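You operate a simulated robot arm through the tools that you are given. There is no shell and no other tool.

You run a simulated robot arm. Do the job below in one go: nothing can be reset, and whatever is moved stays where it is left.

## Task
Wind all the loose gold ribbon on to the red reel.
Fine: the full reel goes on the tray; brass arm to HOLD for the winding, back to FREE after. Where these are worked on the way, their far stop is far enough and under half their travel is too little: brass arm.

The check looks at the end state, three seconds after you hand in, the way a careful person would. Anything else that was tipped, shoved, dropped, spilled or broken makes it a failure.

## Robot
A 7-joint arm with a fingered hand, fixed in place. Base frame: the origin is at the foot of the arm, x ahead of it, y to its left, z up; the work surface is at about z = 0.762. Units: m, rad, N and s.
With the tool pointing down near the work surface it reaches from about 0.22 to 0.76 m from the base axis. Its first joint turns from -2.897 to 2.897 rad. Payload 4 kg.
The TCP is the grasp point between the finger pads, 0.028 m short of the fingertips. In the tool frame z runs along the fingers and y along their closing line. The gripper opens to 0.168 m. The gripper's body begins 0.079 m behind the TCP. The gripper is a hand of 4 fingers: y runs from the thumb to the fingers, the wrist lies at [0, 0, -0.249] in the tool frame, and closing takes about 1.5 s.
Orientation is that of the tool frame in the base frame, as a unit quaternion [w, x, y, z]. With the fingers straight down and closing along the base's y, the tool's x points along the base's -x, its y along +y and its z along -z.

## Interface
- The arm moves only by the tool nudge_tool. Its argument "motion" is a list of rows, each an object (a shift or turn left out is 0, a gripper value left out holds the last) with "delta_pos": the shift along the tool's x, y, z in m, a list of three; "angular": the turn, a rotation vector about the tool's x, y, z in rad, a list of three; "fingers": the gripper command, from -1 (shut) to 1 (fully open), values between in proportion. In form: [{"delta_pos": [tx, ty, tz], "angular": [wx, wy, wz], "fingers": fingers}, ...]. A call has 1 to 20 rows; each row is the pose to reach, as a shift and turn from the pose commanded when the call began, along the tool's axes at that moment. Rows are played at 5 a second. More than 0.05 m and 0.15 rad between two rows, or a gripper value outside its range, and nothing of the call is played. A pose out of reach is approached as far as the arm can. The call stops where the force on the tool passes 40 N (or 10 N more than at its start, if that is more) or the arm is blocked; 0.2 s more then pass. The fingers move at their own pace (about 0.153 m/s each) and stop on an object; they squeeze with about 25 N. The grip force told is the motor's: it shows also when the fingers shut on nothing. Time passes only in rows, and 0.2 s behind the last, so rows that repeat a pose let the fingers close. The reply holds the time, the measured pose of the TCP, the force on the tool along the base axes, the opening and the grip force, in the units named above and with some noise, with the torque about the TCP (base axes, N m) and any sound that the robot's microphone picked up.
- Cameras (640 x 400 px; columns grow to the right, rows downward): "scene" is fixed at [0.3997, 0.6509, 1.353]; the picture's right is [-0.97, -0.24, 0.00], its down [-0.14, 0.57, -0.81] and it looks along [0.19, -0.78, -0.59] (base axes); focal length 316 px, centre (320, 200). "wrist" rides on the gripper at [0.06, -0.06, -0.11] in the tool frame; the picture's right is [0.71, 0.71, 0.00], its down [-0.56, 0.56, -0.61] and it looks along [-0.43, 0.44, 0.79] (tool axes); focal length 265 px, centre (320, 200). There is no depth. A picture from a camera that has moved, and an enlarged one, comes with that camera's place and axes in the base frame and with its lens.
- grab_frame(camera): a new picture of that camera. No time passes.
- lift_body(by): slides the trunk up (or, below 0, down) by that many m; the arm rides with it, the base frame stays. It gives what a move gives, with no picture.
- set_grasp(shape): the hand has 4 fingers and takes this shape, open, in about a second: jaw (thumb against the fingers, like two jaws); tri (thumb and two fingers); tip (a fingertip pinch); poke (one finger out to press); point (the index stretched); flat (the hand flat); cup (the hand cupped); fist (a fist). The gripper value then closes the fingers along that shape, each until it touches; the sizes above hold for jaw. It gives what a move gives, with no picture.
- enlarge(camera, box): a new picture of the part [left, top, right, bottom] of that camera's present view, enlarged. No time passes.
- sign_off(): hands the job in; it is judged then, once.

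Places have to be worked out from the pictures, the camera data and where the tool is seen. Open the gripper and draw the arm clear of the work before you hand the job in, unless the task says otherwise.

The tools are called as a command line: name --argument value ..., lists and objects as JSON in quotes. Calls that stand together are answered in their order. nudge_tool: Moves the arm, as the interface text tells. Its arguments: {"type":"object","properties":{"motion":{"type":"array","items":{"type":"object","properties":{"delta_pos":{"type":"array","items":{"type":"number"}},"angular":{"type":"array","items":{"type":"number"}},"fingers":{"type":"number"}}}}},"required":["motion"]} The other tools are called the same way: lift_body (by) slides the trunk up or down; set_grasp (shape) gives the hand a shape; grab_frame (camera) takes a picture; enlarge (camera, box) takes an enlarged picture of a part of a camera's view; sign_off () hands the job in.

At the start:

```text
t: 0.0
tcp_pos: [0.5084, -0.0418, 1.0855]
tool_rot: [0.0, 0.0, 1.0, 0.0]
force: [-0.7, -0.2, 0.3]
torque: [0.03, -0.03, 0.01]
grip_width: 0.1679
gripper_force: 0.0
shape: jaw
trunk travel left (down, up): [-0.5, 0.09]
```

scene: 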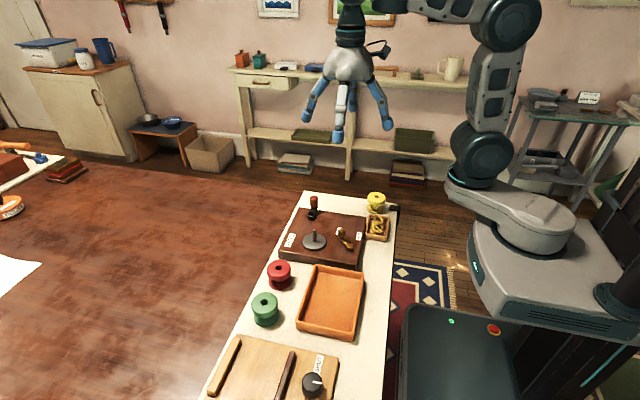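
wrist: 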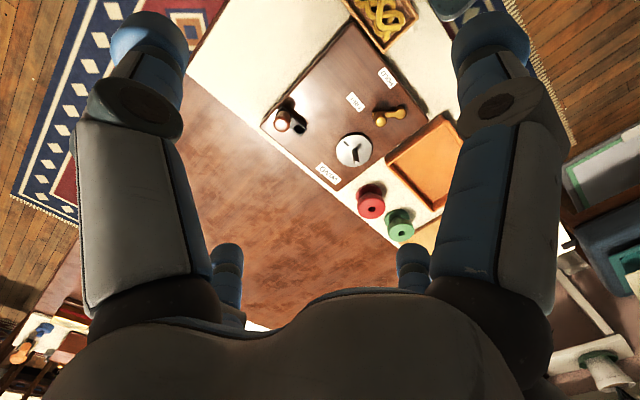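

The scene shows a winding board with a crank, spindle and brass arm, with red and green reels, a tray and a gold ribbon box nearby. I'll enlarge these parts to study them.

enlarge --camera "scene" --box '[260, 180, 420, 280]'

enlarge --camera "scene" --box '[200, 250, 400, 400]'

enlarge --camera "wrist" --box '[250, 0, 460, 240]'

```text
4.00 times, centred on (340, 230) of scene
camera zoom: at [0.3997, 0.6509, 1.353], right [-0.97, -0.24, 0.0], down [-0.14, 0.57, -0.81], along [0.19, -0.78, -0.59], focal length 1262 px, centre (240, 80)
```

zoom: 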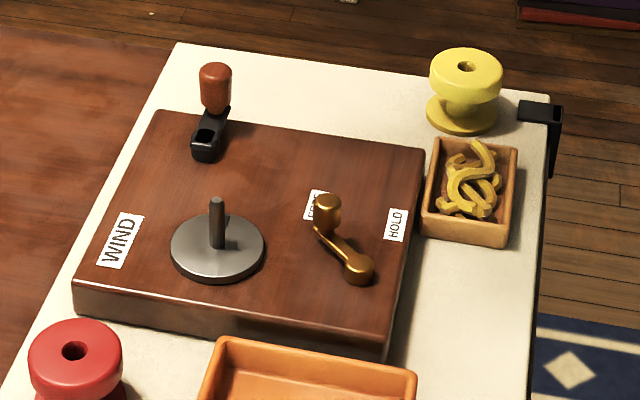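

```text
2.67 times, centred on (300, 325) of scene
camera zoom: at [0.3997, 0.6509, 1.353], right [-0.97, -0.24, 0.0], down [-0.14, 0.57, -0.81], along [0.19, -0.78, -0.59], focal length 841 px, centre (373, -133)
```

zoom: 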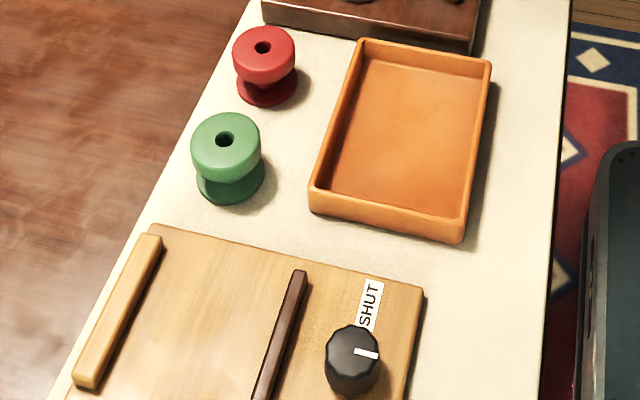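

```text
1.67 times, centred on (355, 120) of wrist
camera zoom: at [0.4493, -0.1009, 1.1958], right [-0.71, 0.71, 0.0], down [0.56, 0.56, 0.61], along [0.43, 0.44, -0.79], focal length 442 px, centre (262, 333)
```

zoom: 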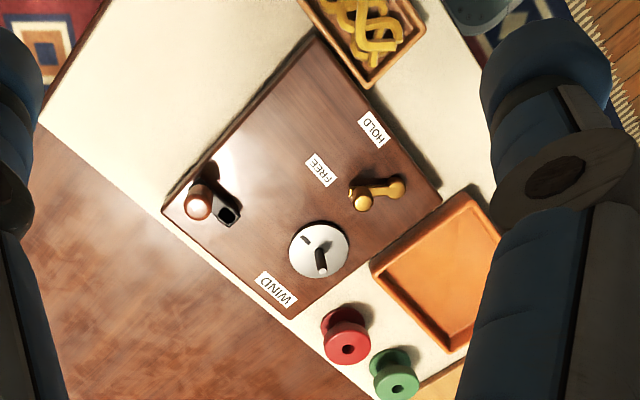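

The spindle appears at about (0.552, 0.087), the crank knob at (0.586, -0.04) and the brass arm at about (0.46–0.49, 0.06–0.09). I'll lower the hand for a closer look at the board.

nudge_tool --motion '[{"delta_pos": [0.02, 0, 0.04]}, {"delta_pos": [0.04, 0, 0.08]}, {"delta_pos": [0.055, 0, 0.12]}, {"delta_pos": [0.055, 0, 0.15]}, {"delta_pos": [0.055, 0, 0.15]}]'

grab_frame --camera "wrist"

enlarge --camera "wrist" --box '[200, 40, 460, 240]'

```text
t: 1.2
tcp_pos: [0.4542, -0.0408, 0.936]
tool_rot: [0.0, -0.001, 1.0, 0.0]
force: [0.3, 0.3, 0.1]
torque: [0.01, 0.02, -0.02]
grip_width: 0.1679
gripper_force: 0.0
shape: jaw
trunk travel left (down, up): [-0.5, 0.09]
```

```text
taken
camera wrist: at [0.3948, -0.101, 1.0453], right [-0.71, 0.71, 0.0], down [0.56, 0.56, 0.61], along [0.43, 0.44, -0.79], focal length 265 px, centre (320, 200)
```

wrist: 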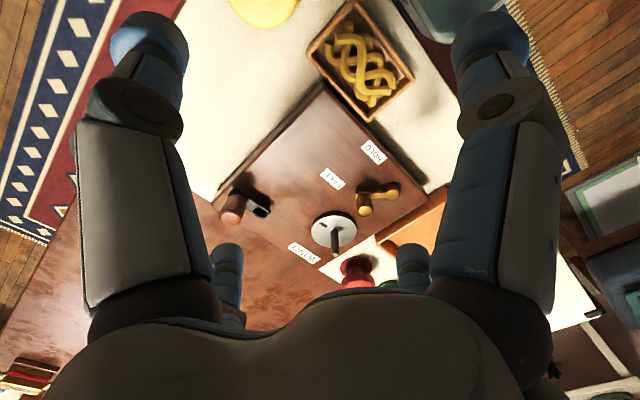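

```text
2.00 times, centred on (330, 140) of wrist
camera zoom: at [0.3948, -0.101, 1.0453], right [-0.71, 0.71, 0.0], down [0.56, 0.56, 0.61], along [0.43, 0.44, -0.79], focal length 531 px, centre (300, 320)
```

zoom: 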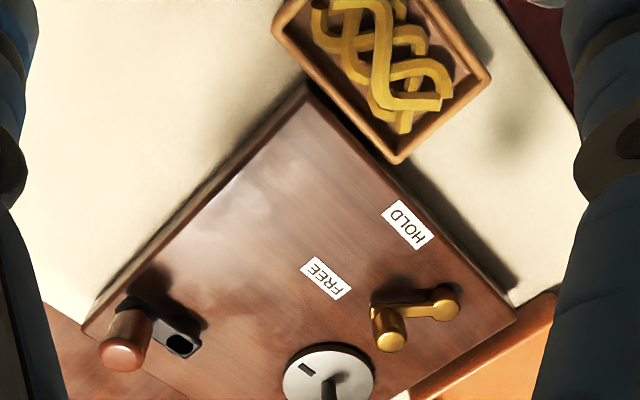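

The close view gives the brass pivot at about (0.461, 0.086) and its knob at (0.490, 0.066), on the FREE side. Next I'll check the hand's layout and the other objects in the scene camera.

enlarge --camera "scene" --box '[270, 60, 430, 220]'

enlarge --camera "scene" --box '[280, 215, 360, 265]'

enlarge --camera "scene" --box '[350, 180, 410, 240]'

```text
2.50 times, centred on (350, 140) of scene
camera zoom: at [0.3997, 0.6509, 1.353], right [-0.97, -0.24, 0.0], down [-0.14, 0.57, -0.81], along [0.19, -0.78, -0.59], focal length 789 px, centre (245, 350)
```

zoom: 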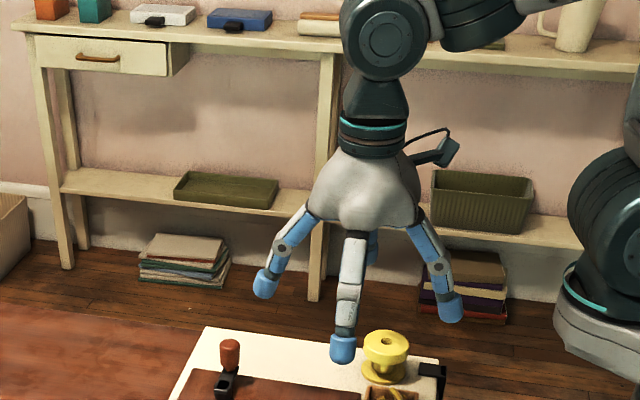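

```text
8.00 times, centred on (320, 240) of scene
camera zoom: at [0.3997, 0.6509, 1.353], right [-0.97, -0.24, 0.0], down [-0.14, 0.57, -0.81], along [0.19, -0.78, -0.59], focal length 2524 px, centre (320, -120)
```

zoom: 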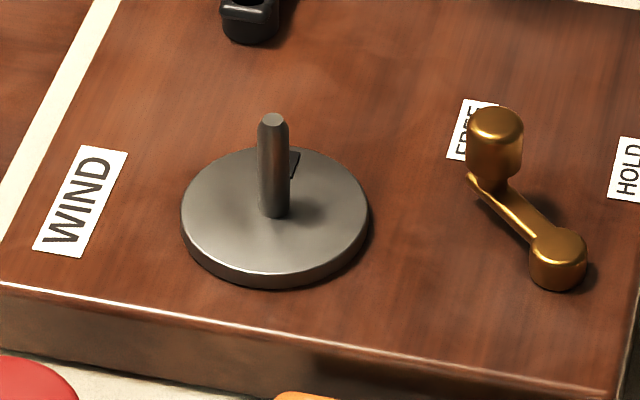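

```text
6.67 times, centred on (380, 210) of scene
camera zoom: at [0.3997, 0.6509, 1.353], right [-0.97, -0.24, 0.0], down [-0.14, 0.57, -0.81], along [0.19, -0.78, -0.59], focal length 2104 px, centre (-80, 133)
```

zoom: 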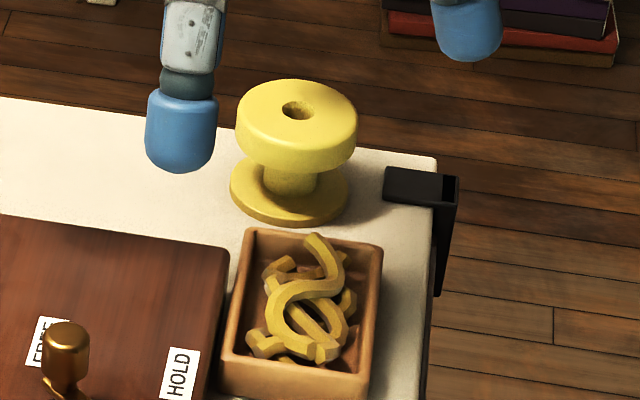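

The hand is a four-finger radial claw, with tips along ±x and ±y. I'll partly close and then fully close it in mid-air to see how the fingers converge.

nudge_tool --motion '[{"fingers": -0.3}, {"fingers": -0.3}, {"fingers": -0.3}, {"fingers": -0.3}, {"fingers": -0.3}, {"fingers": -0.3}]'

enlarge --camera "scene" --box '[270, 60, 430, 220]'

grab_frame --camera "wrist"

nudge_tool --motion '[{"fingers": -1}, {"fingers": -1}, {"fingers": -1}, {"fingers": -1}, {"fingers": -1}, {"fingers": -1}]'

enlarge --camera "scene" --box '[270, 60, 430, 220]'

grab_frame --camera "wrist"

```text
t: 2.6
tcp_pos: [0.4537, -0.0403, 0.9367]
tool_rot: [0.0, 0.0, 1.0, 0.0]
force: [1.0, 0.6, -0.2]
torque: [-0.01, 0.0, -0.01]
grip_width: 0.0591
gripper_force: 0.0
shape: jaw
trunk travel left (down, up): [-0.5, 0.09]
```

```text
2.50 times, centred on (350, 140) of scene
camera zoom: at [0.3997, 0.6509, 1.353], right [-0.97, -0.24, 0.0], down [-0.14, 0.57, -0.81], along [0.19, -0.78, -0.59], focal length 789 px, centre (245, 350)
```

zoom: 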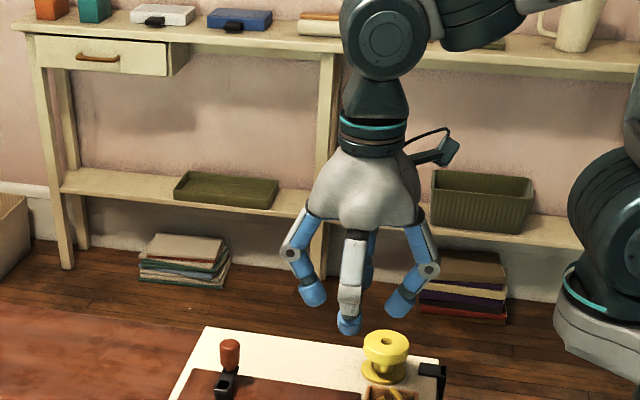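

```text
taken
camera wrist: at [0.3948, -0.101, 1.0457], right [-0.71, 0.71, 0.0], down [0.56, 0.56, 0.61], along [0.43, 0.44, -0.79], focal length 265 px, centre (320, 200)
```

wrist: 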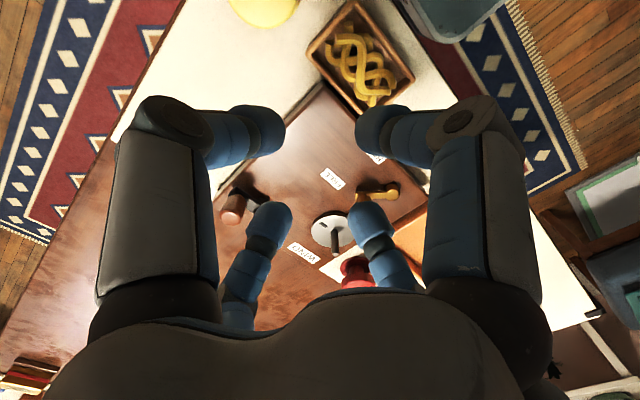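

```text
t: 4.0
tcp_pos: [0.4551, -0.0407, 0.9359]
tool_rot: [-0.001, 0.0, 1.0, 0.0]
force: [-0.9, 0.0, 0.5]
torque: [0.02, 0.0, -0.02]
grip_width: 0.0
gripper_force: 25.5
shape: jaw
trunk travel left (down, up): [-0.5, 0.09]
```

```text
2.50 times, centred on (350, 140) of scene
camera zoom: at [0.3997, 0.6509, 1.353], right [-0.97, -0.24, 0.0], down [-0.14, 0.57, -0.81], along [0.19, -0.78, -0.59], focal length 789 px, centre (245, 350)
```

zoom: 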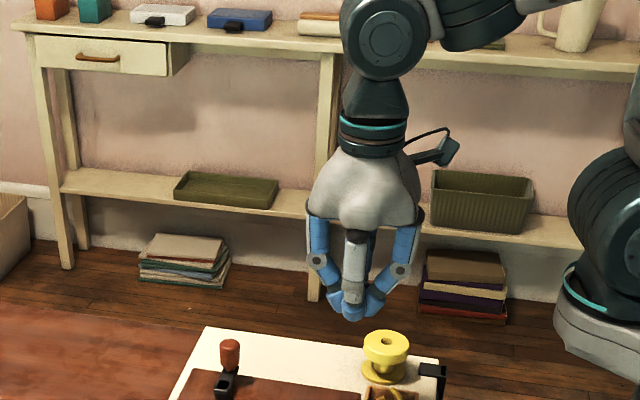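

```text
taken
camera wrist: at [0.3948, -0.101, 1.0457], right [-0.71, 0.71, 0.0], down [0.56, 0.56, 0.61], along [0.43, 0.44, -0.79], focal length 265 px, centre (320, 200)
```

wrist: 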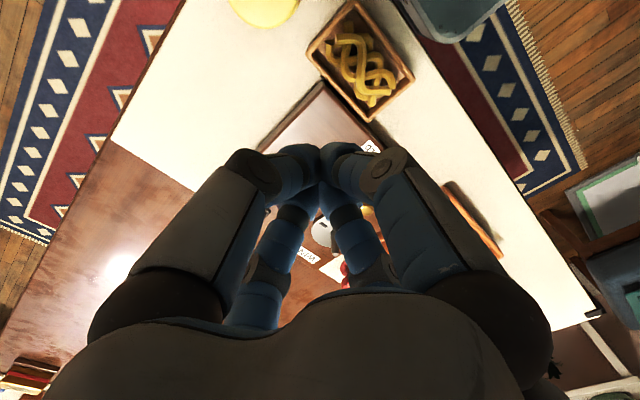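

The four fingers close radially onto the tool axis, and the camera's centre pixel is the TCP. I'll open the hand and move over the red reel to locate it precisely.

nudge_tool --motion '[{"delta_pos": [-0.02, 0.035, 0], "fingers": 1}, {"delta_pos": [-0.045, 0.07, 0], "fingers": 1}, {"delta_pos": [-0.065, 0.105, 0]}, {"delta_pos": [-0.085, 0.14, 0]}, {"delta_pos": [-0.11, 0.175, 0]}, {"delta_pos": [-0.13, 0.21, 0]}, {"delta_pos": [-0.151, 0.241, 0]}, {"delta_pos": [-0.151, 0.241, 0.02]}, {"delta_pos": [-0.151, 0.241, 0.02]}]'

grab_frame --camera "wrist"

enlarge --camera "wrist" --box '[240, 100, 400, 220]'

```text
t: 6.0
tcp_pos: [0.6055, 0.2006, 0.9156]
tool_rot: [0.0, 0.0, 1.0, 0.0]
force: [-0.2, 0.1, -0.6]
torque: [0.02, 0.01, -0.01]
grip_width: 0.168
gripper_force: 0.1
shape: jaw
trunk travel left (down, up): [-0.5, 0.09]
```

```text
taken
camera wrist: at [0.5457, 0.1406, 1.0252], right [-0.71, 0.71, 0.0], down [0.56, 0.56, 0.61], along [0.43, 0.43, -0.79], focal length 265 px, centre (320, 200)
```

wrist: 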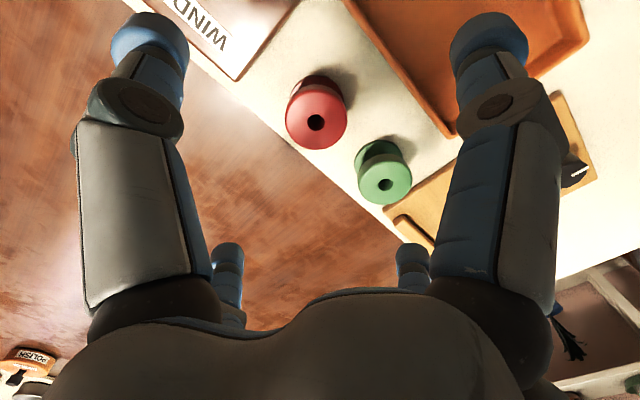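

```text
3.33 times, centred on (320, 160) of wrist
camera zoom: at [0.5457, 0.1406, 1.0252], right [-0.71, 0.71, 0.0], down [0.56, 0.56, 0.61], along [0.43, 0.43, -0.79], focal length 885 px, centre (320, 333)
```

zoom: 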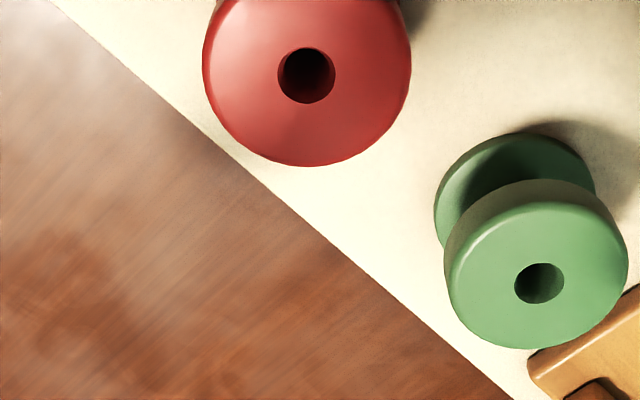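

The red reel is at about (0.608, 0.198) with its top at z≈0.808, and the green reel is at (0.604, 0.29). I'll set the brass arm first while the spindle is clear, so I'm moving over its knob for a centred look.

nudge_tool --motion '[{"delta_pos": [0.025, -0.03, 0]}, {"delta_pos": [0.05, -0.06, 0]}, {"delta_pos": [0.075, -0.09, 0]}, {"delta_pos": [0.1, -0.12, 0]}, {"delta_pos": [0.1155, -0.1346, 0.01]}, {"delta_pos": [0.1155, -0.1346, 0.035]}, {"delta_pos": [0.1155, -0.1346, 0.035]}]'

grab_frame --camera "wrist"

enlarge --camera "wrist" --box '[200, 100, 440, 250]'

```text
t: 7.6
tcp_pos: [0.4895, 0.0658, 0.8802]
tool_rot: [0.0, 0.0, 1.0, 0.0]
force: [0.8, 1.0, 0.6]
torque: [0.0, 0.0, 0.03]
grip_width: 0.1678
gripper_force: 0.1
shape: jaw
trunk travel left (down, up): [-0.5, 0.09]
```

```text
taken
camera wrist: at [0.4295, 0.0057, 0.9907], right [-0.71, 0.71, 0.0], down [0.56, 0.56, 0.61], along [0.43, 0.44, -0.79], focal length 265 px, centre (320, 200)
```

wrist: 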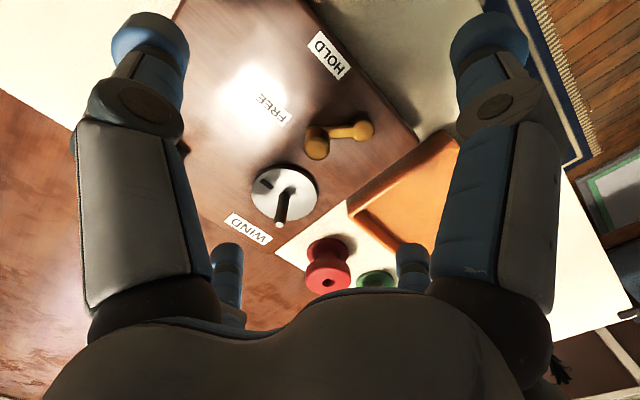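

```text
2.67 times, centred on (320, 175) of wrist
camera zoom: at [0.4295, 0.0057, 0.9907], right [-0.71, 0.71, 0.0], down [0.56, 0.56, 0.61], along [0.43, 0.44, -0.79], focal length 708 px, centre (320, 267)
```

zoom: 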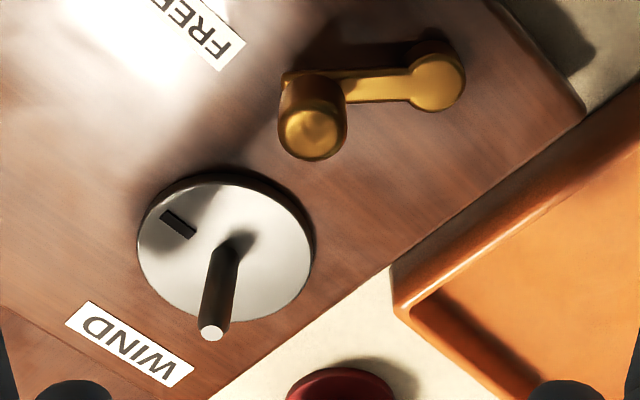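

The brass knob top is at (0.4885, 0.062, 0.831), its pivot is at (0.463, 0.085), and the spindle top is at (0.5545, 0.085, 0.835). I'll half-close the fingers, lower them around the brass knob and close gently on it.

nudge_tool --motion '[{"delta_pos": [0.001, -0.004, 0], "fingers": -0.4}, {"delta_pos": [0.001, -0.004, 0], "fingers": -0.4}, {"delta_pos": [0.001, -0.004, 0], "fingers": -0.4}, {"delta_pos": [0.001, -0.004, 0], "fingers": -0.4}, {"delta_pos": [0.001, -0.004, 0.015]}, {"delta_pos": [0.001, -0.004, 0.03]}, {"delta_pos": [0.001, -0.004, 0.043]}, {"delta_pos": [0.001, -0.004, 0.043]}]'

grab_frame --camera "wrist"

enlarge --camera "scene" --box '[280, 160, 400, 260]'

```text
t: 9.4
tcp_pos: [0.4891, 0.0624, 0.8382]
tool_rot: [-0.001, 0.0, 1.0, 0.0]
force: [-0.1, 0.4, 0.4]
torque: [0.04, 0.0, 0.03]
grip_width: 0.0509
gripper_force: 0.1
shape: jaw
trunk travel left (down, up): [-0.5, 0.09]
```

```text
taken
camera wrist: at [0.429, 0.0016, 0.9481], right [-0.71, 0.71, 0.0], down [0.56, 0.56, 0.61], along [0.43, 0.44, -0.79], focal length 265 px, centre (320, 200)
```

wrist: 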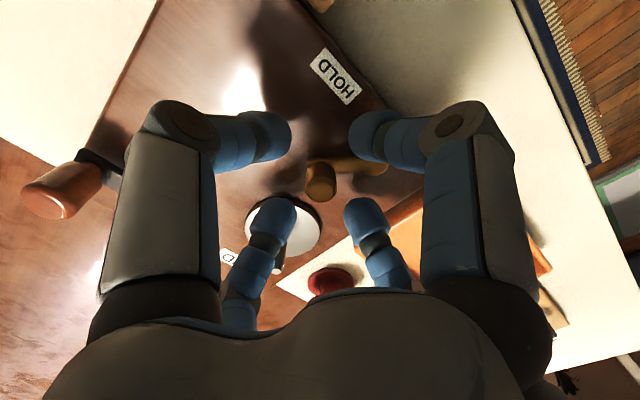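

```text
4.00 times, centred on (340, 210) of scene
camera zoom: at [0.3997, 0.6509, 1.353], right [-0.97, -0.24, 0.0], down [-0.14, 0.57, -0.81], along [0.19, -0.78, -0.59], focal length 1262 px, centre (240, 160)
```

zoom: 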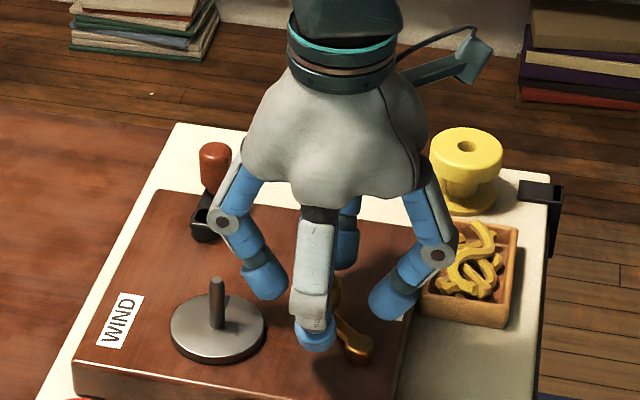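

The knob sits centred between the four tips, so I'll close onto it and read the width.

nudge_tool --motion '[{"fingers": -0.7}, {"fingers": -0.7}, {"fingers": -0.8}, {"fingers": -0.85}, {"fingers": -0.85}, {"fingers": -0.85}]'

grab_frame --camera "wrist"

```text
t: 10.8
tcp_pos: [0.4888, 0.0611, 0.8389]
tool_rot: [0.0, -0.001, 1.0, 0.0]
force: [-1.0, 0.5, 2.4]
torque: [0.03, -0.01, 0.0]
grip_width: 0.0129
gripper_force: 0.1
shape: jaw
trunk travel left (down, up): [-0.5, 0.09]
```

```text
taken
camera wrist: at [0.4289, 0.0016, 0.9484], right [-0.71, 0.71, 0.0], down [0.56, 0.56, 0.61], along [0.43, 0.44, -0.79], focal length 265 px, centre (320, 200)
```

wrist: 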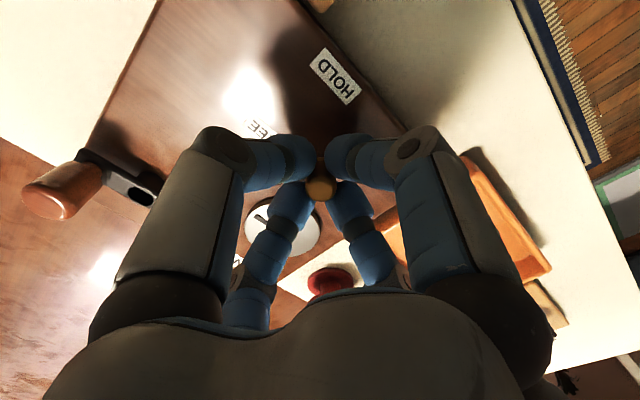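

The fingers loosely cage the knob. I'll drag it along its arc toward HOLD and watch the forces.

nudge_tool --motion '[{"delta_pos": [0.0028, -0.0027, 0]}, {"delta_pos": [0.0058, -0.0051, 0]}, {"delta_pos": [0.0092, -0.0072, 0]}, {"delta_pos": [0.0127, -0.0088, 0]}, {"delta_pos": [0.0164, -0.01, 0]}, {"delta_pos": [0.0201, -0.0109, 0]}, {"delta_pos": [0.024, -0.0112, 0]}, {"delta_pos": [0.0279, -0.0112, 0]}, {"delta_pos": [0.0279, -0.0112, 0]}]'

grab_frame --camera "wrist"

enlarge --camera "scene" --box '[300, 190, 400, 260]'

```text
t: 12.8
tcp_pos: [0.4607, 0.0504, 0.838]
tool_rot: [0.0, 0.0, 1.0, 0.001]
force: [-0.3, 0.5, 0.0]
torque: [0.0, -0.02, -0.02]
grip_width: 0.013
gripper_force: 0.1
shape: jaw
trunk travel left (down, up): [-0.5, 0.09]
```

```text
taken
camera wrist: at [0.4009, -0.0096, 0.948], right [-0.71, 0.71, 0.0], down [0.56, 0.56, 0.61], along [0.43, 0.44, -0.79], focal length 265 px, centre (320, 200)
```

wrist: 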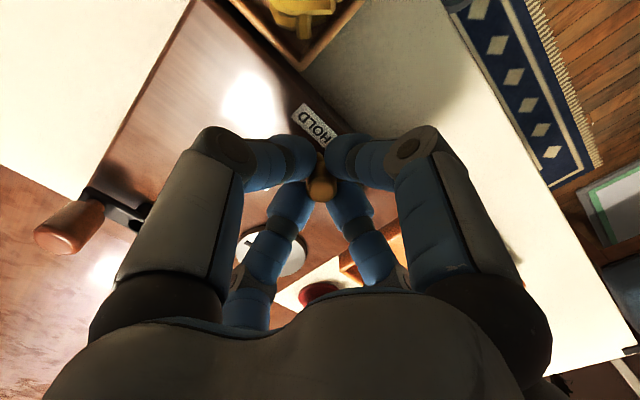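

```text
5.71 times, centred on (350, 225) of scene
camera zoom: at [0.3997, 0.6509, 1.353], right [-0.97, -0.24, 0.0], down [-0.14, 0.57, -0.81], along [0.19, -0.78, -0.59], focal length 1803 px, centre (149, 57)
```

zoom: 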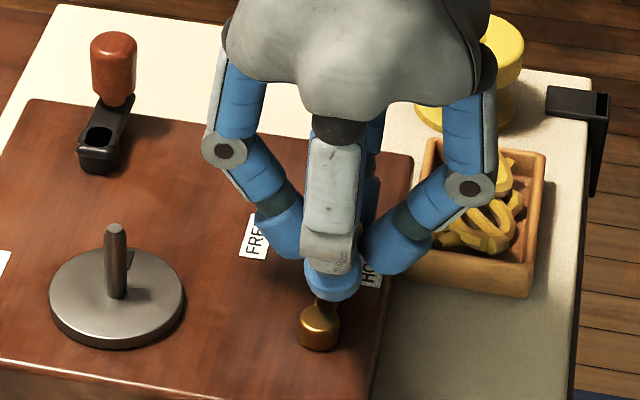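

The arm is following with almost no load. I'll continue toward the HOLD stop in small steps.

nudge_tool --motion '[{"delta_pos": [0.0036, 0.0004, 0]}, {"delta_pos": [0.0076, 0.0014, 0]}, {"delta_pos": [0.0116, 0.0029, 0]}, {"delta_pos": [0.0148, 0.0045, 0]}, {"delta_pos": [0.0148, 0.0045, 0]}]'

enlarge --camera "scene" --box '[300, 190, 400, 260]'

```text
t: 14.0
tcp_pos: [0.4476, 0.0532, 0.8387]
tool_rot: [0.0, 0.0, 1.0, 0.0]
force: [7.3, -4.6, 4.3]
torque: [-0.09, -0.21, -0.05]
grip_width: 0.0131
gripper_force: 0.1
shape: jaw
trunk travel left (down, up): [-0.5, 0.09]
```

```text
5.71 times, centred on (350, 225) of scene
camera zoom: at [0.3997, 0.6509, 1.353], right [-0.97, -0.24, 0.0], down [-0.14, 0.57, -0.81], along [0.19, -0.78, -0.59], focal length 1803 px, centre (149, 57)
```

zoom: 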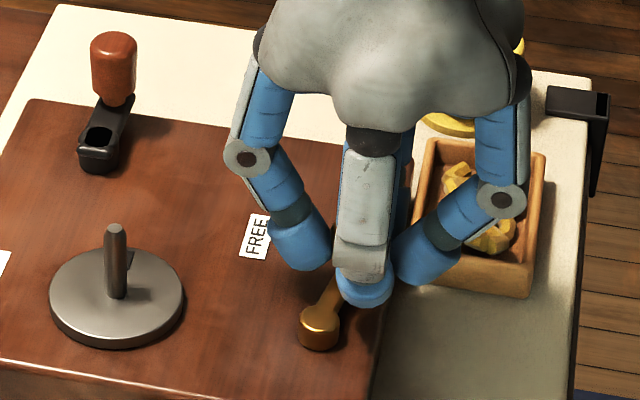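

A load of about 9 N shows the arm is at the HOLD stop. I'll ease off, open slightly and rise straight up.

nudge_tool --motion '[{"delta_pos": [-0.0015, -0.001, 0], "fingers": -0.75}, {"delta_pos": [-0.0015, -0.001, 0], "fingers": -0.6}, {"delta_pos": [-0.0015, -0.001, 0], "fingers": -0.5}, {"delta_pos": [-0.0015, -0.001, -0.02], "fingers": -0.5}, {"delta_pos": [-0.0015, -0.001, -0.05]}, {"delta_pos": [-0.0015, -0.001, -0.07]}, {"delta_pos": [-0.0015, -0.001, -0.07]}]'

enlarge --camera "scene" --box '[300, 190, 400, 260]'

grab_frame --camera "wrist"

```text
t: 15.6
tcp_pos: [0.448, 0.0537, 0.909]
tool_rot: [-0.001, -0.001, 1.0, 0.0]
force: [-0.4, -0.2, -0.2]
torque: [-0.01, 0.04, 0.01]
grip_width: 0.0417
gripper_force: 0.0
shape: jaw
trunk travel left (down, up): [-0.5, 0.09]
```

```text
5.71 times, centred on (350, 225) of scene
camera zoom: at [0.3997, 0.6509, 1.353], right [-0.97, -0.24, 0.0], down [-0.14, 0.57, -0.81], along [0.19, -0.78, -0.59], focal length 1803 px, centre (149, 57)
```

zoom: 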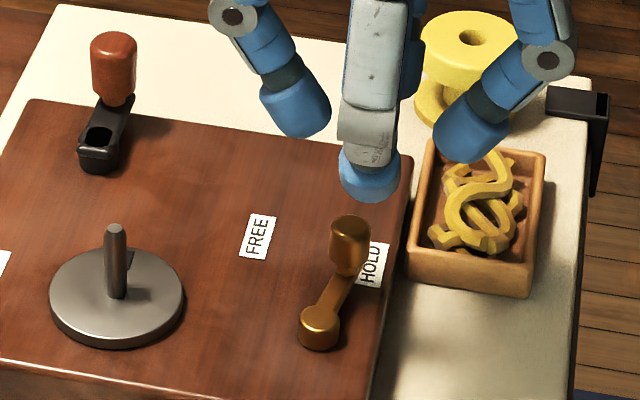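

```text
taken
camera wrist: at [0.3881, -0.0063, 1.0181], right [-0.71, 0.71, 0.0], down [0.56, 0.56, 0.61], along [0.43, 0.44, -0.79], focal length 265 px, centre (320, 200)
```

wrist: 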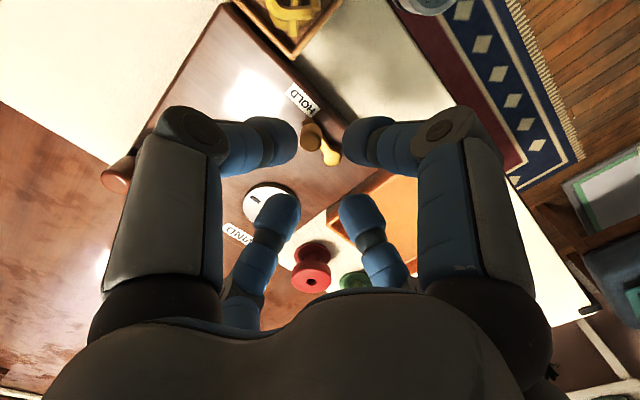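

The brass arm stays at HOLD. I'll move over the red reel with a moderate opening and come down just above it to centre.

nudge_tool --motion '[{"delta_pos": [-0.03, 0.027, 0], "fingers": 0.0}, {"delta_pos": [-0.06, 0.054, 0]}, {"delta_pos": [-0.09, 0.081, 0]}, {"delta_pos": [-0.12, 0.108, 0]}, {"delta_pos": [-0.145, 0.131, 0]}, {"delta_pos": [-0.1605, 0.1448, 0]}, {"delta_pos": [-0.1605, 0.1448, 0.025]}, {"delta_pos": [-0.1605, 0.1448, 0.045]}, {"delta_pos": [-0.1605, 0.1448, 0.045]}]'

enlarge --camera "wrist" --box '[220, 80, 420, 230]'

enlarge --camera "scene" --box '[210, 200, 370, 320]'

```text
t: 17.6
tcp_pos: [0.6089, 0.1986, 0.8621]
tool_rot: [0.0, 0.0, 1.0, 0.0]
force: [0.3, -0.1, 0.5]
torque: [0.01, -0.02, 0.0]
grip_width: 0.0835
gripper_force: 0.0
shape: jaw
trunk travel left (down, up): [-0.5, 0.09]
```

```text
2.67 times, centred on (320, 155) of wrist
camera zoom: at [0.5485, 0.1394, 0.9728], right [-0.71, 0.71, 0.0], down [0.56, 0.56, 0.61], along [0.43, 0.43, -0.79], focal length 708 px, centre (320, 320)
```

zoom: 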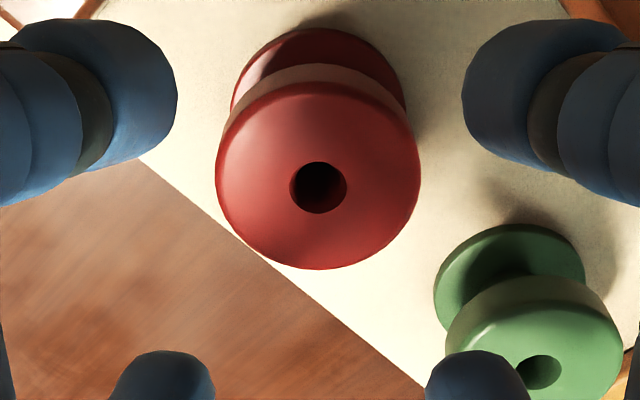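

```text
3.33 times, centred on (290, 260) of scene
camera zoom: at [0.3997, 0.6509, 1.353], right [-0.97, -0.24, 0.0], down [-0.14, 0.57, -0.81], along [0.19, -0.78, -0.59], focal length 1052 px, centre (420, 0)
```

zoom: 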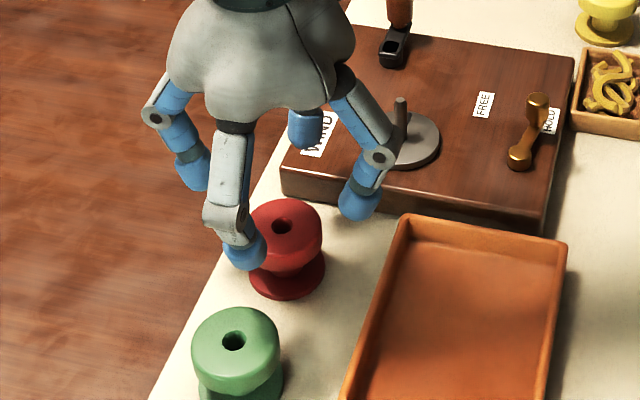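

The reel centre measures (0.6083, 0.1985), directly under the tool. I'll narrow the fingers to keep clear of the green reel, descend to z≈0.802 and close.

nudge_tool --motion '[{"fingers": -0.2}, {"fingers": -0.2}, {"delta_pos": [0.0004, 0, 0.02]}, {"delta_pos": [0.0004, 0, 0.04]}, {"delta_pos": [0.0004, 0, 0.06]}, {"delta_pos": [0.0004, 0, 0.06]}]'

enlarge --camera "wrist" --box '[220, 80, 420, 230]'

enlarge --camera "scene" --box '[230, 220, 330, 320]'

```text
t: 19.0
tcp_pos: [0.6083, 0.1996, 0.8029]
tool_rot: [0.0, 0.001, 1.0, -0.001]
force: [-0.4, -0.3, -0.3]
torque: [0.01, -0.02, -0.02]
grip_width: 0.0676
gripper_force: 0.1
shape: jaw
trunk travel left (down, up): [-0.5, 0.09]
```

```text
2.67 times, centred on (320, 155) of wrist
camera zoom: at [0.5483, 0.1395, 0.9121], right [-0.71, 0.71, 0.0], down [0.56, 0.56, 0.61], along [0.43, 0.44, -0.79], focal length 708 px, centre (320, 320)
```

zoom: 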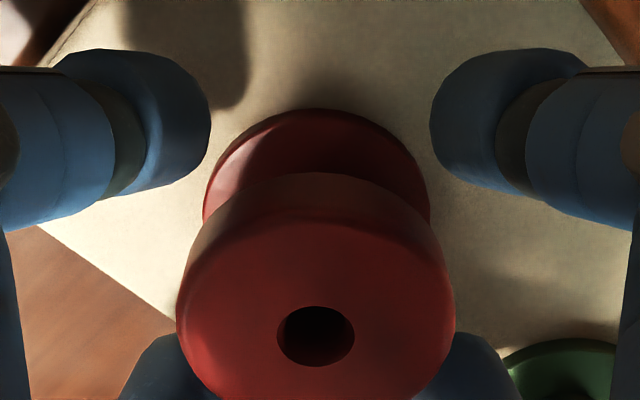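

```text
4.00 times, centred on (280, 270) of scene
camera zoom: at [0.3997, 0.6509, 1.353], right [-0.97, -0.24, 0.0], down [-0.14, 0.57, -0.81], along [0.19, -0.78, -0.59], focal length 1262 px, centre (480, -80)
```

zoom: 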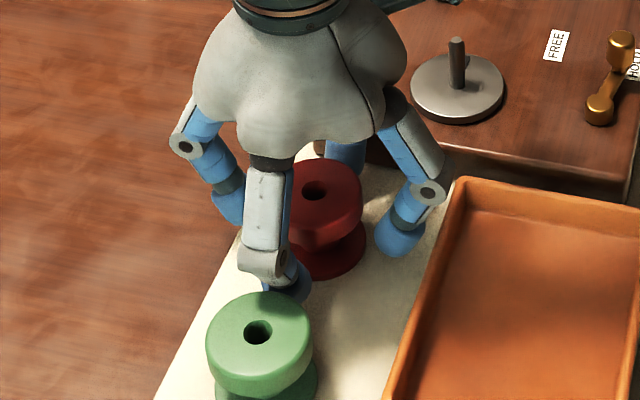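

The fingers straddle the reel with clearance, so I'll close on it.

nudge_tool --motion '[{"fingers": -0.4}, {"fingers": -0.5}, {"fingers": -0.6}, {"fingers": -0.8}, {"fingers": -1}, {"fingers": -1}, {"fingers": -1}]'

enlarge --camera "wrist" --box '[220, 80, 420, 230]'

enlarge --camera "scene" --box '[230, 220, 330, 320]'

```text
t: 20.6
tcp_pos: [0.6089, 0.1992, 0.8031]
tool_rot: [-0.001, 0.0, 1.0, 0.0]
force: [0.0, 0.4, -0.2]
torque: [-0.02, -0.04, 0.04]
grip_width: 0.0382
gripper_force: 25.3
shape: jaw
trunk travel left (down, up): [-0.5, 0.09]
```

```text
2.67 times, centred on (320, 155) of wrist
camera zoom: at [0.5482, 0.1395, 0.9123], right [-0.71, 0.71, 0.0], down [0.56, 0.56, 0.61], along [0.43, 0.44, -0.79], focal length 708 px, centre (320, 320)
```

zoom: 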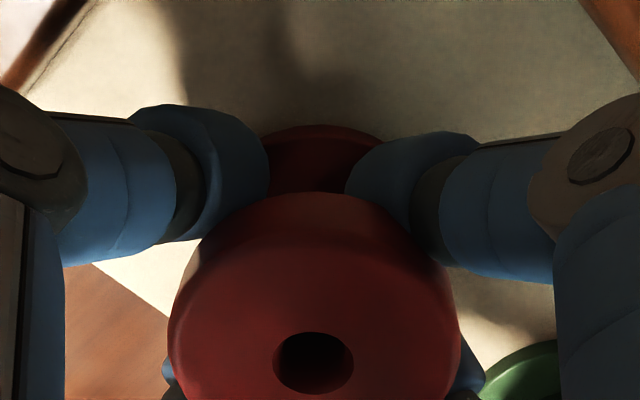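

```text
4.00 times, centred on (280, 270) of scene
camera zoom: at [0.3997, 0.6509, 1.353], right [-0.97, -0.24, 0.0], down [-0.14, 0.57, -0.81], along [0.19, -0.78, -0.59], focal length 1262 px, centre (480, -80)
```

zoom: 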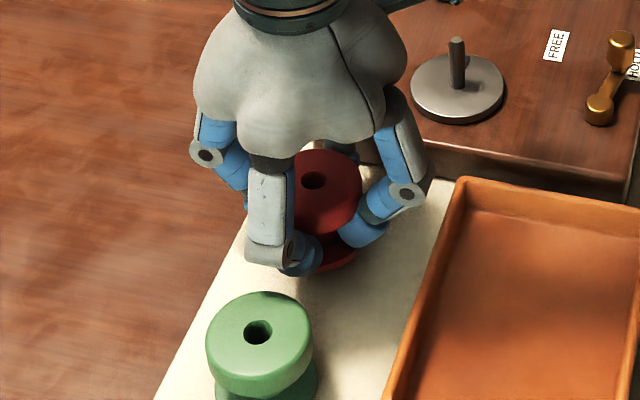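

The grip is 25 N at 0.038 width with the fingertips hooked under the top flange, and the reel has risen slightly in the grip. I'll lift it and check that it hangs level.

nudge_tool --motion '[{"delta_pos": [0, 0, -0.02]}, {"delta_pos": [0, 0, -0.04]}, {"delta_pos": [0, 0, -0.07]}, {"delta_pos": [0, 0, -0.1]}, {"delta_pos": [0, 0, -0.1]}]'

enlarge --camera "wrist" --box '[220, 80, 420, 230]'

enlarge --camera "scene" --box '[230, 180, 350, 300]'

```text
t: 21.8
tcp_pos: [0.6076, 0.1995, 0.9044]
tool_rot: [-0.001, 0.0, 1.0, -0.001]
force: [0.6, 0.6, -1.0]
torque: [0.03, 0.01, -0.02]
grip_width: 0.0381
gripper_force: 25.3
shape: jaw
trunk travel left (down, up): [-0.5, 0.09]
```

```text
2.67 times, centred on (320, 155) of wrist
camera zoom: at [0.5479, 0.1398, 1.0132], right [-0.71, 0.71, 0.0], down [0.56, 0.56, 0.61], along [0.43, 0.43, -0.79], focal length 708 px, centre (320, 320)
```

zoom: 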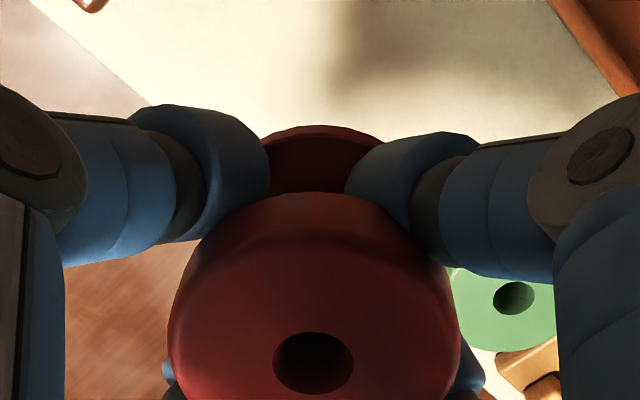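

```text
3.33 times, centred on (290, 240) of scene
camera zoom: at [0.3997, 0.6509, 1.353], right [-0.97, -0.24, 0.0], down [-0.14, 0.57, -0.81], along [0.19, -0.78, -0.59], focal length 1052 px, centre (420, 67)
```

zoom: 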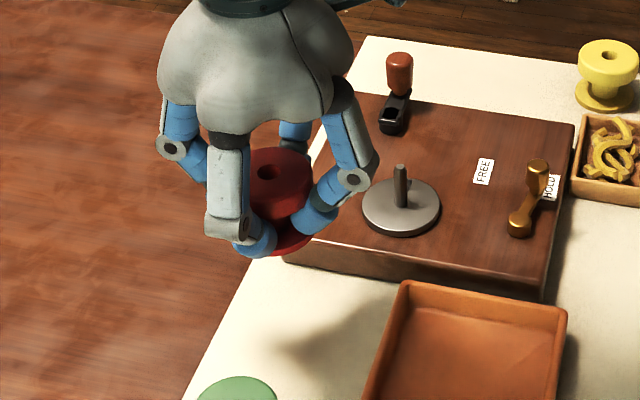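

The reel hangs level and centred within about 1 mm, with its bottom roughly 33 mm below the TCP. I'll carry it over to the spindle at about (0.554, 0.0855).

nudge_tool --motion '[{"delta_pos": [0.015, -0.03, 0]}, {"delta_pos": [0.03, -0.06, 0]}, {"delta_pos": [0.045, -0.09, 0]}, {"delta_pos": [0.0548, -0.1134, 0]}, {"delta_pos": [0.0548, -0.1134, 0.015]}, {"delta_pos": [0.0548, -0.1134, 0.015]}]'

enlarge --camera "scene" --box '[270, 180, 370, 260]'

grab_frame --camera "wrist"

```text
t: 23.2
tcp_pos: [0.5525, 0.0847, 0.8871]
tool_rot: [0.0, -0.001, 1.0, 0.0]
force: [0.5, -0.2, -0.1]
torque: [-0.03, -0.02, 0.01]
grip_width: 0.0378
gripper_force: 25.1
shape: jaw
trunk travel left (down, up): [-0.5, 0.09]
```

```text
5.00 times, centred on (320, 220) of scene
camera zoom: at [0.3997, 0.6509, 1.353], right [-0.97, -0.24, 0.0], down [-0.14, 0.57, -0.81], along [0.19, -0.78, -0.59], focal length 1578 px, centre (320, 100)
```

zoom: 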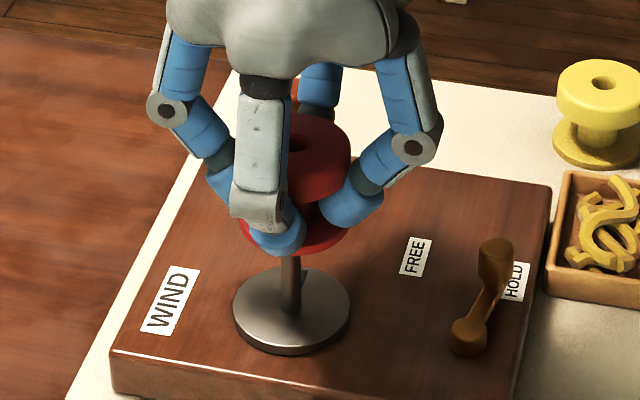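

```text
taken
camera wrist: at [0.4926, 0.0247, 0.9972], right [-0.71, 0.71, 0.0], down [0.56, 0.56, 0.61], along [0.43, 0.44, -0.79], focal length 265 px, centre (320, 200)
```

wrist: 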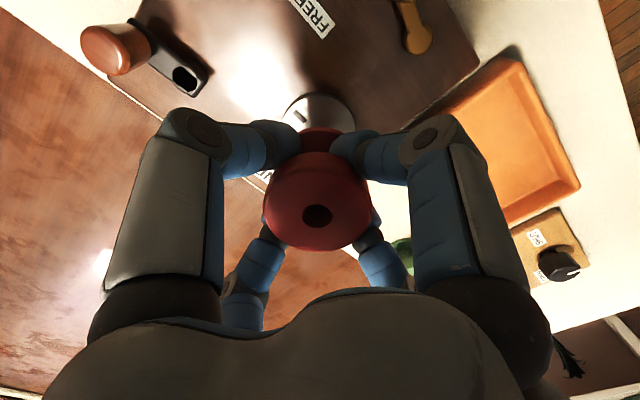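

From the camera pose the TCP is exactly (0.5526, 0.0847), so the reel needs about +1 mm in x and +1.6 mm in y. I'll correct that and lower slowly to start the peg in the hole.

nudge_tool --motion '[{"delta_pos": [-0.0011, 0.0016, 0]}, {"delta_pos": [-0.0011, 0.0016, 0.008]}, {"delta_pos": [-0.0011, 0.0016, 0.014]}, {"delta_pos": [-0.0011, 0.0016, 0.019]}, {"delta_pos": [-0.0011, 0.0016, 0.024]}, {"delta_pos": [-0.0011, 0.0016, 0.029]}, {"delta_pos": [-0.0011, 0.0016, 0.029]}]'

enlarge --camera "scene" --box '[270, 180, 370, 260]'

enlarge --camera "wrist" --box '[220, 80, 420, 230]'

```text
t: 24.8
tcp_pos: [0.5547, 0.0856, 0.8581]
tool_rot: [0.0, 0.0, 1.0, 0.0]
force: [1.7, -3.9, 0.9]
torque: [-0.11, -0.05, -0.02]
grip_width: 0.0386
gripper_force: 25.1
shape: jaw
trunk travel left (down, up): [-0.5, 0.09]
```

```text
5.00 times, centred on (320, 220) of scene
camera zoom: at [0.3997, 0.6509, 1.353], right [-0.97, -0.24, 0.0], down [-0.14, 0.57, -0.81], along [0.19, -0.78, -0.59], focal length 1578 px, centre (320, 100)
```

zoom: 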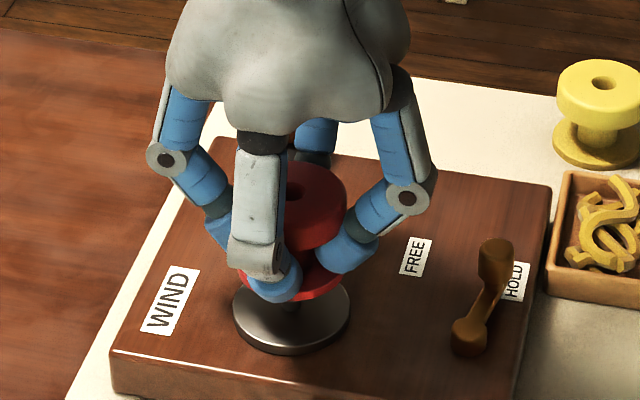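

```text
2.67 times, centred on (320, 155) of wrist
camera zoom: at [0.494, 0.0261, 0.9685], right [-0.71, 0.71, 0.0], down [0.56, 0.56, 0.61], along [0.43, 0.43, -0.79], focal length 708 px, centre (320, 320)
```

zoom: 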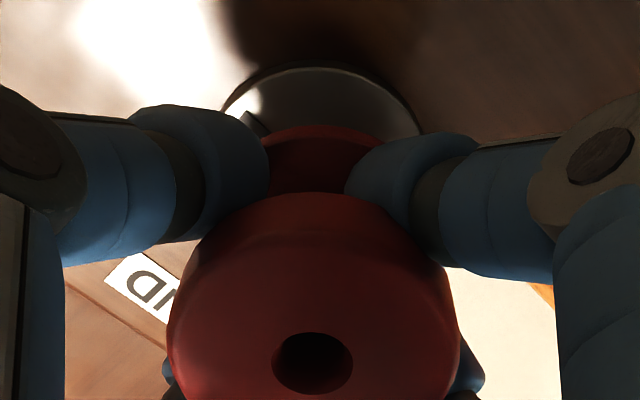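

There's a small side load of −3.9 N in y and no vertical load, so the peg is in the hole. I'll shift slightly to −y and +x and continue down onto the platter.

nudge_tool --motion '[{"delta_pos": [-0.0006, -0.0016, 0]}, {"delta_pos": [-0.0006, -0.0016, 0.006]}, {"delta_pos": [-0.0006, -0.0016, 0.012]}, {"delta_pos": [-0.0006, -0.0016, 0.018]}, {"delta_pos": [-0.0006, -0.0016, 0.022]}, {"delta_pos": [-0.0006, -0.0016, 0.022]}]'

enlarge --camera "scene" --box '[270, 180, 370, 260]'

```text
t: 26.2
tcp_pos: [0.5549, 0.0841, 0.837]
tool_rot: [0.0, 0.0, 1.0, 0.0]
force: [0.4, -0.3, -0.7]
torque: [-0.04, 0.03, -0.01]
grip_width: 0.038
gripper_force: 24.9
shape: jaw
trunk travel left (down, up): [-0.5, 0.09]
```

```text
5.00 times, centred on (320, 220) of scene
camera zoom: at [0.3997, 0.6509, 1.353], right [-0.97, -0.24, 0.0], down [-0.14, 0.57, -0.81], along [0.19, -0.78, -0.59], focal length 1578 px, centre (320, 100)
```

zoom: 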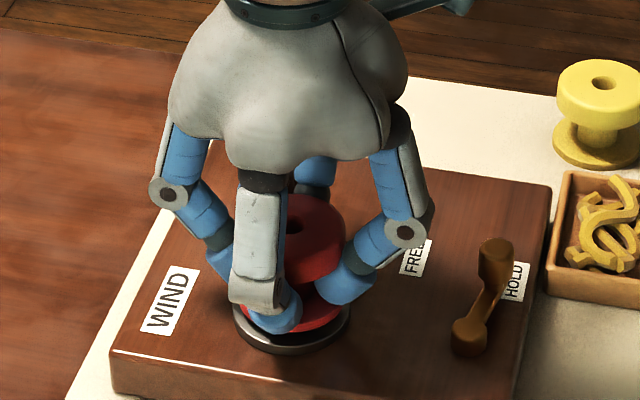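

The side load is gone and the reel is roughly 8 mm above the platter. I'll lower it gently to contact.

nudge_tool --motion '[{"delta_pos": [0, 0, 0.002]}, {"delta_pos": [0, 0, 0.004]}, {"delta_pos": [0, 0, 0.006]}, {"delta_pos": [0, 0, 0.007]}, {"delta_pos": [0, 0, 0.007]}]'

enlarge --camera "wrist" --box '[220, 80, 420, 230]'

```text
t: 27.1
tcp_pos: [0.554, 0.0855, 0.8352]
tool_rot: [0.004, 0.0, 1.0, 0.002]
force: [-8.6, -3.2, 25.2]
torque: [-0.26, 0.23, 0.0]
grip_width: 0.0394
gripper_force: 24.9
shape: jaw
trunk travel left (down, up): [-0.5, 0.09]
stopped in row 4: the force on the tool passed its limit at 42 N (the readings are from after the stop); the commanded pose is now the measured one
```

```text
2.67 times, centred on (320, 155) of wrist
camera zoom: at [0.4936, 0.025, 0.9438], right [-0.71, 0.71, 0.0], down [0.55, 0.56, 0.62], along [0.44, 0.44, -0.78], focal length 708 px, centre (320, 320)
```

zoom: 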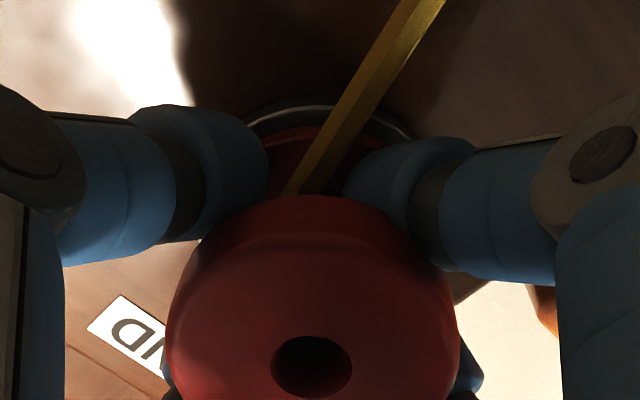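

The reel has landed on the platter, with the vertical load spiking at contact, and a gold ribbon strand now runs from the box to the reel. I'll open the fingers and rise.

nudge_tool --motion '[{"delta_pos": [0, 0, -0.002], "fingers": -0.5}, {"delta_pos": [0, 0, -0.002], "fingers": -0.35}, {"delta_pos": [0, 0, -0.002], "fingers": -0.2}, {"delta_pos": [0, 0, -0.002], "fingers": -0.15}, {"delta_pos": [0, 0, -0.02]}, {"delta_pos": [0, 0, -0.05]}, {"delta_pos": [0, 0, -0.09]}, {"delta_pos": [0, 0, -0.09]}]'

enlarge --camera "wrist" --box '[220, 50, 420, 200]'

enlarge --camera "scene" --box '[270, 180, 400, 270]'

```text
t: 28.9
tcp_pos: [0.5551, 0.0845, 0.9223]
tool_rot: [0.003, -0.001, 1.0, 0.001]
force: [-0.4, -0.8, 0.0]
torque: [0.01, -0.01, 0.02]
grip_width: 0.0711
gripper_force: 0.0
shape: jaw
trunk travel left (down, up): [-0.5, 0.09]
```

```text
2.67 times, centred on (320, 125) of wrist
camera zoom: at [0.4946, 0.0246, 1.0311], right [-0.71, 0.71, 0.0], down [0.55, 0.56, 0.62], along [0.44, 0.44, -0.79], focal length 708 px, centre (320, 400)
```

zoom: 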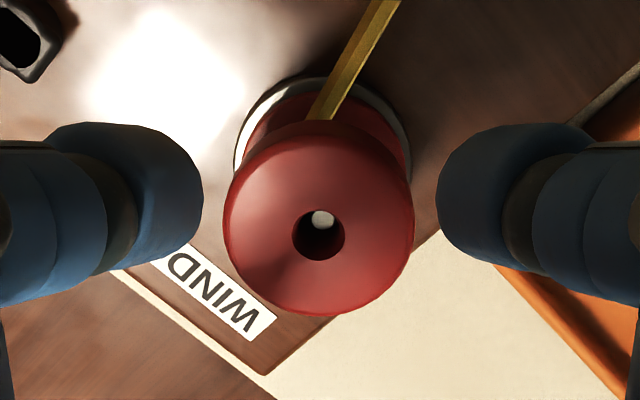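

```text
4.44 times, centred on (335, 225) of scene
camera zoom: at [0.3997, 0.6509, 1.353], right [-0.97, -0.24, 0.0], down [-0.14, 0.57, -0.81], along [0.19, -0.78, -0.59], focal length 1402 px, centre (253, 89)
```

zoom: 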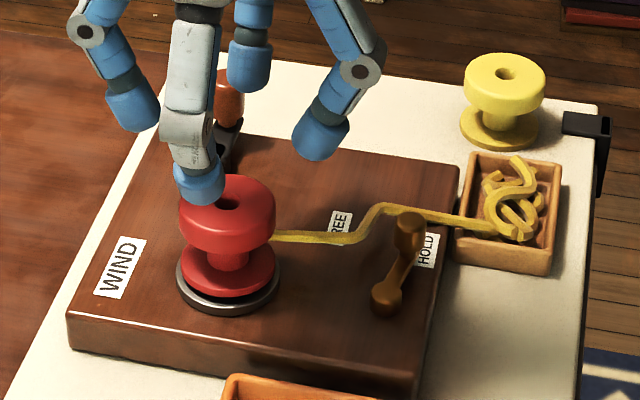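

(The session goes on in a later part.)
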